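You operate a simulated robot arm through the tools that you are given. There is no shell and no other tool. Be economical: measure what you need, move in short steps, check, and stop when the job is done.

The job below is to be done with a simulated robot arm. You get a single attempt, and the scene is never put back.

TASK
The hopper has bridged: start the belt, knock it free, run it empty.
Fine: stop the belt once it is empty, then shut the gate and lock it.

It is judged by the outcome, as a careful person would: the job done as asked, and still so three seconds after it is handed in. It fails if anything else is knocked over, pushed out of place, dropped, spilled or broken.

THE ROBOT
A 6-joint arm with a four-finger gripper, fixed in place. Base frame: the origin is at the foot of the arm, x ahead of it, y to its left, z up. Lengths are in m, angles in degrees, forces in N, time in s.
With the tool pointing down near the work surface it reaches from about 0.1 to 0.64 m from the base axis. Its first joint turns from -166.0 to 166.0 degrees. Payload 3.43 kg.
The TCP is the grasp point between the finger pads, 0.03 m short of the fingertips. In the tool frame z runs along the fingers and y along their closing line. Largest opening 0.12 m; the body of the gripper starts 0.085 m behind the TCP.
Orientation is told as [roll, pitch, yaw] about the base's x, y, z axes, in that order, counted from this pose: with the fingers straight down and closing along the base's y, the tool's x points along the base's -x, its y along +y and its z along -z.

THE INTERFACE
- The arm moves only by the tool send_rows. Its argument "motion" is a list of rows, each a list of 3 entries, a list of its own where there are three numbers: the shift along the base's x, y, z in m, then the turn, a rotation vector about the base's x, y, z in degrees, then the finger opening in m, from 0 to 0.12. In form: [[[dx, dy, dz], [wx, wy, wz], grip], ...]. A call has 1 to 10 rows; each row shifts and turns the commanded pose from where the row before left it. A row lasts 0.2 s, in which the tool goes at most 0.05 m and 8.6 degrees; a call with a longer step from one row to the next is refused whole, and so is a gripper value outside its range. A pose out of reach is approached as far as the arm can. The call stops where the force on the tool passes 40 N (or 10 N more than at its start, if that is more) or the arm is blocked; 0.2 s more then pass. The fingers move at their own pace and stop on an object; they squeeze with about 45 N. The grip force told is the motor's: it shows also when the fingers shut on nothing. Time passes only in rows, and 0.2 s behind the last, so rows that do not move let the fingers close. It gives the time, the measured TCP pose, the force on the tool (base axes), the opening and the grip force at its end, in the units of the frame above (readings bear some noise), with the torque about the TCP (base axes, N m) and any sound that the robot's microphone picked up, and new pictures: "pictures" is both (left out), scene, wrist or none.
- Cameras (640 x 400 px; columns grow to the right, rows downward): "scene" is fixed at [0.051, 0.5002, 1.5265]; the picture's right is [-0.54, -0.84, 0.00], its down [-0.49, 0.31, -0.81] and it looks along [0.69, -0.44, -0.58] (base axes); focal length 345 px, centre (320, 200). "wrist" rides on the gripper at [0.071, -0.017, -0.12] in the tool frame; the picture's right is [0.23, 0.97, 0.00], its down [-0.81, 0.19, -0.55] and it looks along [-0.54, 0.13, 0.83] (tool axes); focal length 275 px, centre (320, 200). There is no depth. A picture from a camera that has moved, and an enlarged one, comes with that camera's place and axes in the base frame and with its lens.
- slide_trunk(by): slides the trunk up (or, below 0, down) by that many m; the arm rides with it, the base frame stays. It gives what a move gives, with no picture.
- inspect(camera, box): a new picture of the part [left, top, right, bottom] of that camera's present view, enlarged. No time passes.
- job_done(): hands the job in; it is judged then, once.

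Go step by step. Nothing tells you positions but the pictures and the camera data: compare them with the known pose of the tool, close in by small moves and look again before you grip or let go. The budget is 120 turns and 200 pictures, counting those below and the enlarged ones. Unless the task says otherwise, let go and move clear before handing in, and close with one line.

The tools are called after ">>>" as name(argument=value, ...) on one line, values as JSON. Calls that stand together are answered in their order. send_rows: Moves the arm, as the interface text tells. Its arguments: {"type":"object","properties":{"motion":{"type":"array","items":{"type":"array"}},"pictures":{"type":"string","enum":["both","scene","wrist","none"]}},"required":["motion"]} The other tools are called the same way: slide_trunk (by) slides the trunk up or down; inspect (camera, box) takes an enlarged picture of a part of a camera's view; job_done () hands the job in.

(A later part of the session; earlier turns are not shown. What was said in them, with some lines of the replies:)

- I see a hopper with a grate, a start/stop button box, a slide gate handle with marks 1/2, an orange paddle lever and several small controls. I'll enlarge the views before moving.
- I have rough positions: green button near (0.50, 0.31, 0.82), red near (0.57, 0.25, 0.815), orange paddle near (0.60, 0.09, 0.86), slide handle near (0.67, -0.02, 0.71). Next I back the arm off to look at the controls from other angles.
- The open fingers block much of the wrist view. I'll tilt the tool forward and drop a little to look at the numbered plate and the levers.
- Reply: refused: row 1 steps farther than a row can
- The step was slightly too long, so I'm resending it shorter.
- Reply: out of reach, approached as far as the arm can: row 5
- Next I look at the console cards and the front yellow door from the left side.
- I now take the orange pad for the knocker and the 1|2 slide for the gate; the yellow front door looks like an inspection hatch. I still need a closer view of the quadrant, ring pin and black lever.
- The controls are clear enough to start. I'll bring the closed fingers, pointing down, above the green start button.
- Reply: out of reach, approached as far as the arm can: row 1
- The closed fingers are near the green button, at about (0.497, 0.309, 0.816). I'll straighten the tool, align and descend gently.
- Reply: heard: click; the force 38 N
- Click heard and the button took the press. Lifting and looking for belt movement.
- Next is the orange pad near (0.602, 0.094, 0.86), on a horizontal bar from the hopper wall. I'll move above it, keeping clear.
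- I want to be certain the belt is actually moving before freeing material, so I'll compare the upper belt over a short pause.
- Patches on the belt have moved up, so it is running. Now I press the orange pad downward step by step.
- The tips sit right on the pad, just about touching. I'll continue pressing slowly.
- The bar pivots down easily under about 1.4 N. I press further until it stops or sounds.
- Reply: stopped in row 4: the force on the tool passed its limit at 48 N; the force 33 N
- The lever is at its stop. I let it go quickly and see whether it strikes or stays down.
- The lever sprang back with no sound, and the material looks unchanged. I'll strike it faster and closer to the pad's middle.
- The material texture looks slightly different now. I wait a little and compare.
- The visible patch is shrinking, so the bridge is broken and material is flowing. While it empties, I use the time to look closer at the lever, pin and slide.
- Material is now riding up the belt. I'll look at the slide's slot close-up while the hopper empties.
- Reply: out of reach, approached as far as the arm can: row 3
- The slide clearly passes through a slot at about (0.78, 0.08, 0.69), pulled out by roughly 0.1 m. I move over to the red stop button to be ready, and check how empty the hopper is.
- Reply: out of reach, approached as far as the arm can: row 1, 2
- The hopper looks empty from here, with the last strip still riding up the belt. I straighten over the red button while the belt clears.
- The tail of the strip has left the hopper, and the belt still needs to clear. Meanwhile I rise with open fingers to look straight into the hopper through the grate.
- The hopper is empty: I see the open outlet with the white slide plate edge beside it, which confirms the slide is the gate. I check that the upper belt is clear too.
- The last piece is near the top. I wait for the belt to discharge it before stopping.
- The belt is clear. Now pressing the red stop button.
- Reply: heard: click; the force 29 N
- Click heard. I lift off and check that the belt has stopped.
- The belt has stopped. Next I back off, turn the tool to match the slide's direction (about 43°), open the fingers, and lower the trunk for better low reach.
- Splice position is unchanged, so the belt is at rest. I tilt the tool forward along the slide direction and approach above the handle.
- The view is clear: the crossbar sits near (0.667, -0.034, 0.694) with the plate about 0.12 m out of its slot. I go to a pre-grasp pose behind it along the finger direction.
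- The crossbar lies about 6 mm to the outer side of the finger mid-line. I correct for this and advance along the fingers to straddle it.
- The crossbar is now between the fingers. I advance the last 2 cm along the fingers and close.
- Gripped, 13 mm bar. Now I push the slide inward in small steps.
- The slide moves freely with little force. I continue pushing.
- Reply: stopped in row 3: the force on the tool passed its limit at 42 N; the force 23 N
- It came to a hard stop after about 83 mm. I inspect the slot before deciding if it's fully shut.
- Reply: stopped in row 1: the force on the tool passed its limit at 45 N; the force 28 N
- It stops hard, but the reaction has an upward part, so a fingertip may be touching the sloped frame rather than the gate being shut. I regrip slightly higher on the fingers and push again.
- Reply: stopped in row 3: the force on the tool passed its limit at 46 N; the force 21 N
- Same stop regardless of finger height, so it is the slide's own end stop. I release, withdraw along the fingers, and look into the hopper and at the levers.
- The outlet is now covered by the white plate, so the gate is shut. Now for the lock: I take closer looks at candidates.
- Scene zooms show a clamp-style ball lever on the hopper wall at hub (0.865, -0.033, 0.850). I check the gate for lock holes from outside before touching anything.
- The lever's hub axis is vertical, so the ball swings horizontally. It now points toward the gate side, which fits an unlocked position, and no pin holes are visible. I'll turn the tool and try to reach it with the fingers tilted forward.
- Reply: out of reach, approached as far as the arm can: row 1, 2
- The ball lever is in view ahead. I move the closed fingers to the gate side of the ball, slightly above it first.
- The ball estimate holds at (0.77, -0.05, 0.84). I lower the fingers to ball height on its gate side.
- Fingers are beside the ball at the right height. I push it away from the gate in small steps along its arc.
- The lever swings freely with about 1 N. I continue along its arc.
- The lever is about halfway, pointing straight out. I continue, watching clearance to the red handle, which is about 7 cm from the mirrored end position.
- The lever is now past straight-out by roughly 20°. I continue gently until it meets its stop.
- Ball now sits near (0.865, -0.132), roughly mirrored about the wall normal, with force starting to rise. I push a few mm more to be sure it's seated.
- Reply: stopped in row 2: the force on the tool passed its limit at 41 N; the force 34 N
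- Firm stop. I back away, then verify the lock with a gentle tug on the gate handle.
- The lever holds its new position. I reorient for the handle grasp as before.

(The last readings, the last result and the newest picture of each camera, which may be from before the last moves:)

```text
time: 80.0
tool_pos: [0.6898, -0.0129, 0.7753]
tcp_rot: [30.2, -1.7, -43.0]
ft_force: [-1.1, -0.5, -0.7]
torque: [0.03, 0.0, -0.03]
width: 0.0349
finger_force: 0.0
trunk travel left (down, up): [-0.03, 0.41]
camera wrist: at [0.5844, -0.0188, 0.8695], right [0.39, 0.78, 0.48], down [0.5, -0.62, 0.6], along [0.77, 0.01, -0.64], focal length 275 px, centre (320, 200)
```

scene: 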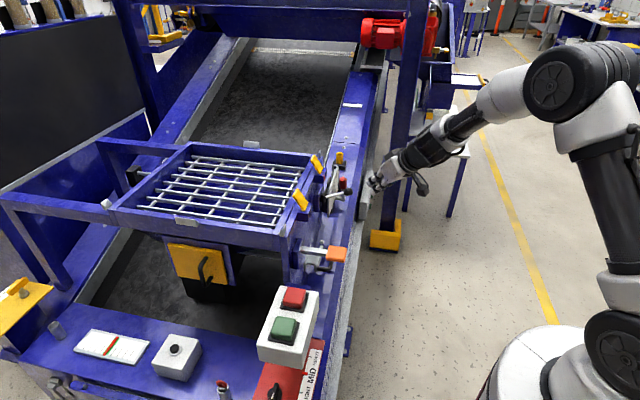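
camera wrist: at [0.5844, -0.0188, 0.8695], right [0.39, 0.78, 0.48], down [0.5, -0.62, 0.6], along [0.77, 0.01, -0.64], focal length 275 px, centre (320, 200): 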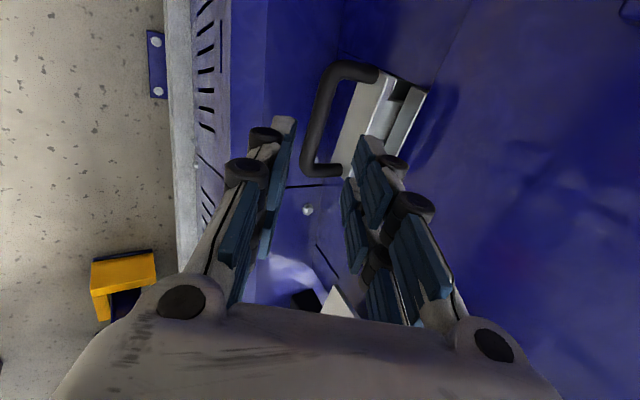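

Alignment matches the first grasp. I advance and close on the crossbar.

>>> send_rows(motion=[[[0.007, 0.006, -0.023], [0, 0, 0], 0.035], [[0.01, 0.009, -0.022], [0, 0, 0], 0.035], [[0.01, 0.009, -0.022], [0, 0, 0], 0.035], [[0, 0, 0], [0, 0, 0], 0.035]], pictures="wrist")

```text
time: 81.0
tool_pos: [0.7175, 0.008, 0.705]
tcp_rot: [30.2, -1.8, -42.9]
ft_force: [1.0, -0.4, -0.9]
torque: [-0.01, -0.02, -0.01]
width: 0.0349
finger_force: 0.0
trunk travel left (down, up): [-0.03, 0.41]
camera wrist: at [0.611, 0.0038, 0.8002], right [0.39, 0.78, 0.48], down [0.5, -0.62, 0.6], along [0.77, 0.01, -0.64], focal length 275 px, centre (320, 200)
```

wrist: 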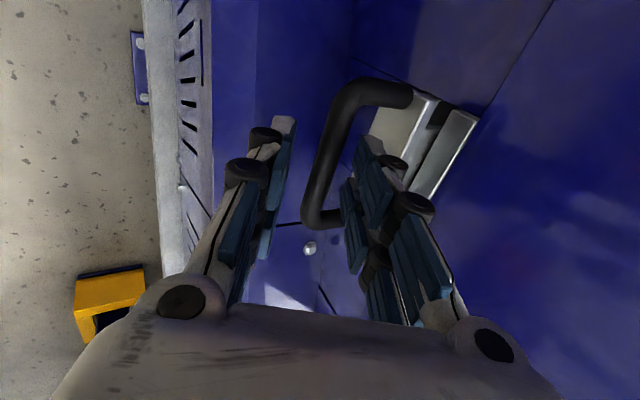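

>>> send_rows(motion=[[[0, 0, 0], [0, 0, 0], 0.02], [[0, 0, 0], [0, 0, 0], 0.0], [[0, 0, 0], [0, 0, 0], 0.0], [[0, 0, 0], [0, 0, 0], 0.0]], pictures="none")

>>> send_rows(motion=[[[-0.003, -0.003, 0], [0, 0, 0], 0.0], [[-0.002, -0.002, 0], [0, 0, 0], 0.0]], pictures="wrist")

```text
time: 82.0
tool_pos: [0.7193, 0.0106, 0.7079]
tcp_rot: [30.3, -1.7, -43.1]
ft_force: [12.7, 16.3, 5.1]
torque: [1.21, 0.42, -1.73]
width: 0.015
finger_force: 45.0
trunk travel left (down, up): [-0.03, 0.41]
```

```text
time: 82.4
tool_pos: [0.7189, 0.0095, 0.7065]
tcp_rot: [30.6, -1.4, -43.3]
ft_force: [13.3, 9.9, -9.4]
torque: [0.65, 0.37, -2.3]
width: 0.0144
finger_force: 45.3
trunk travel left (down, up): [-0.03, 0.41]
stopped in row 2: the force on the tool passed its limit at 44 N (the readings are from after the stop); the commanded pose is now the measured one
camera wrist: at [0.6121, 0.0057, 0.8014], right [0.4, 0.78, 0.49], down [0.5, -0.63, 0.59], along [0.77, 0.01, -0.64], focal length 275 px, centre (320, 200)
```

wrist: 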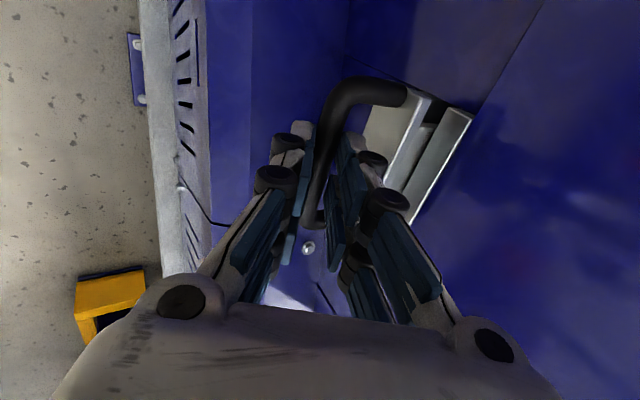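

The gate resists a 40 N pull, where it moved at about 4 N before, so it is locked. I release and withdraw clear.

>>> send_rows(motion=[[[0, 0, 0], [0, 0, 0], 0.035], [[0, 0, 0], [0, 0, 0], 0.035], [[-0.01, -0.011, 0.026], [0, 0, 0], 0.035], [[-0.015, -0.016, 0.04], [0, 0, 0], 0.035], [[-0.017, -0.018, 0.043], [0, 0, 0], 0.035], [[-0.02, -0.018, 0.04], [0, 0, 0], 0.035], [[-0.03, -0.01, 0.035], [-5.5, 5.1, 0], 0.06], [[-0.03, 0, 0.035], [-5.5, 5.1, 0], 0.06], [[-0.03, 0, 0.035], [-5.5, 5.1, 0], 0.06], [[-0.03, 0, 0.035], [-5.5, 5.1, 0], 0.06]])

>>> inspect(camera="scene", box=[80, 20, 400, 320])

>>> inspect(camera="scene", box=[270, 140, 380, 290])

```text
time: 84.6
tool_pos: [0.5333, -0.0647, 0.9964]
tcp_rot: [0.4, -1.6, -42.2]
ft_force: [0.0, -0.5, -1.4]
torque: [0.03, 0.0, -0.01]
width: 0.0598
finger_force: 0.1
trunk travel left (down, up): [-0.03, 0.41]
camera wrist: at [0.4651, -0.0264, 1.1161], right [0.48, 0.88, 0.0], down [0.72, -0.4, 0.58], along [0.5, -0.28, -0.82], focal length 275 px, centre (320, 200)
```

scene: 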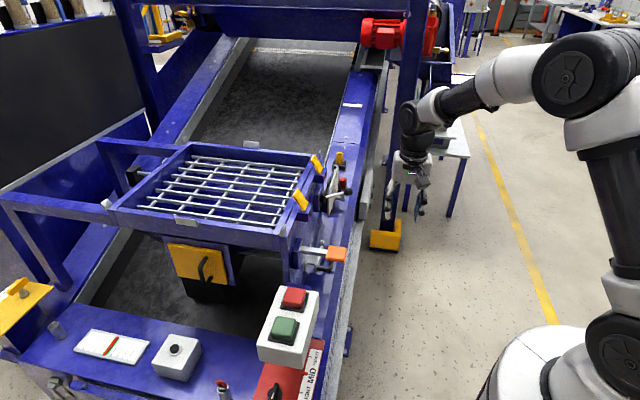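
wrist: 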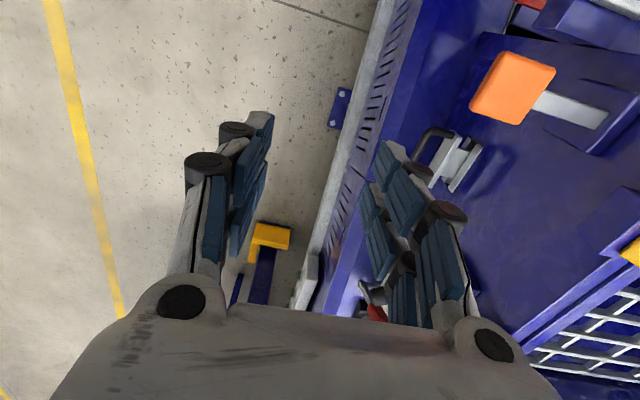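

```text
1.33 times, centred on (240, 170) of scene
camera zoom: at [0.051, 0.5002, 1.5265], right [-0.54, -0.84, 0.0], down [-0.49, 0.31, -0.81], along [0.69, -0.44, -0.58], focal length 460 px, centre (427, 240)
```

zoom: 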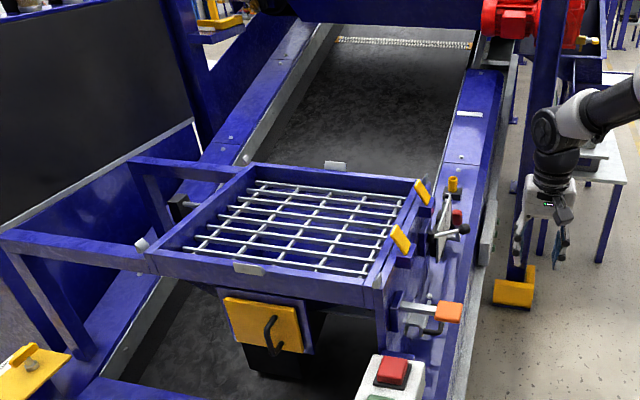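

```text
2.67 times, centred on (325, 215) of scene
camera zoom: at [0.051, 0.5002, 1.5265], right [-0.54, -0.84, 0.0], down [-0.49, 0.31, -0.81], along [0.69, -0.44, -0.58], focal length 920 px, centre (307, 160)
```

zoom: 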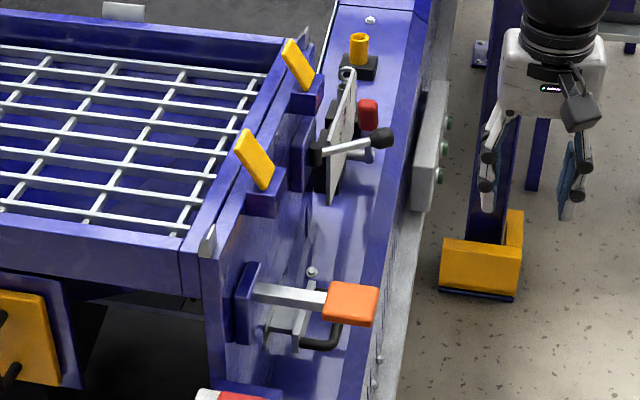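

The belt is stopped and clear, the hopper is empty, the gate is shut and locked, and nothing else has been moved. I'm handing the job in.

>>> job_done()

```text
The job is handed in.
```

The job is done and handed in: I started the belt, knocked the bridge free and ran the hopper and belt empty, then stopped the belt, shut the gate and locked it (it held against a pull of about 40 N).
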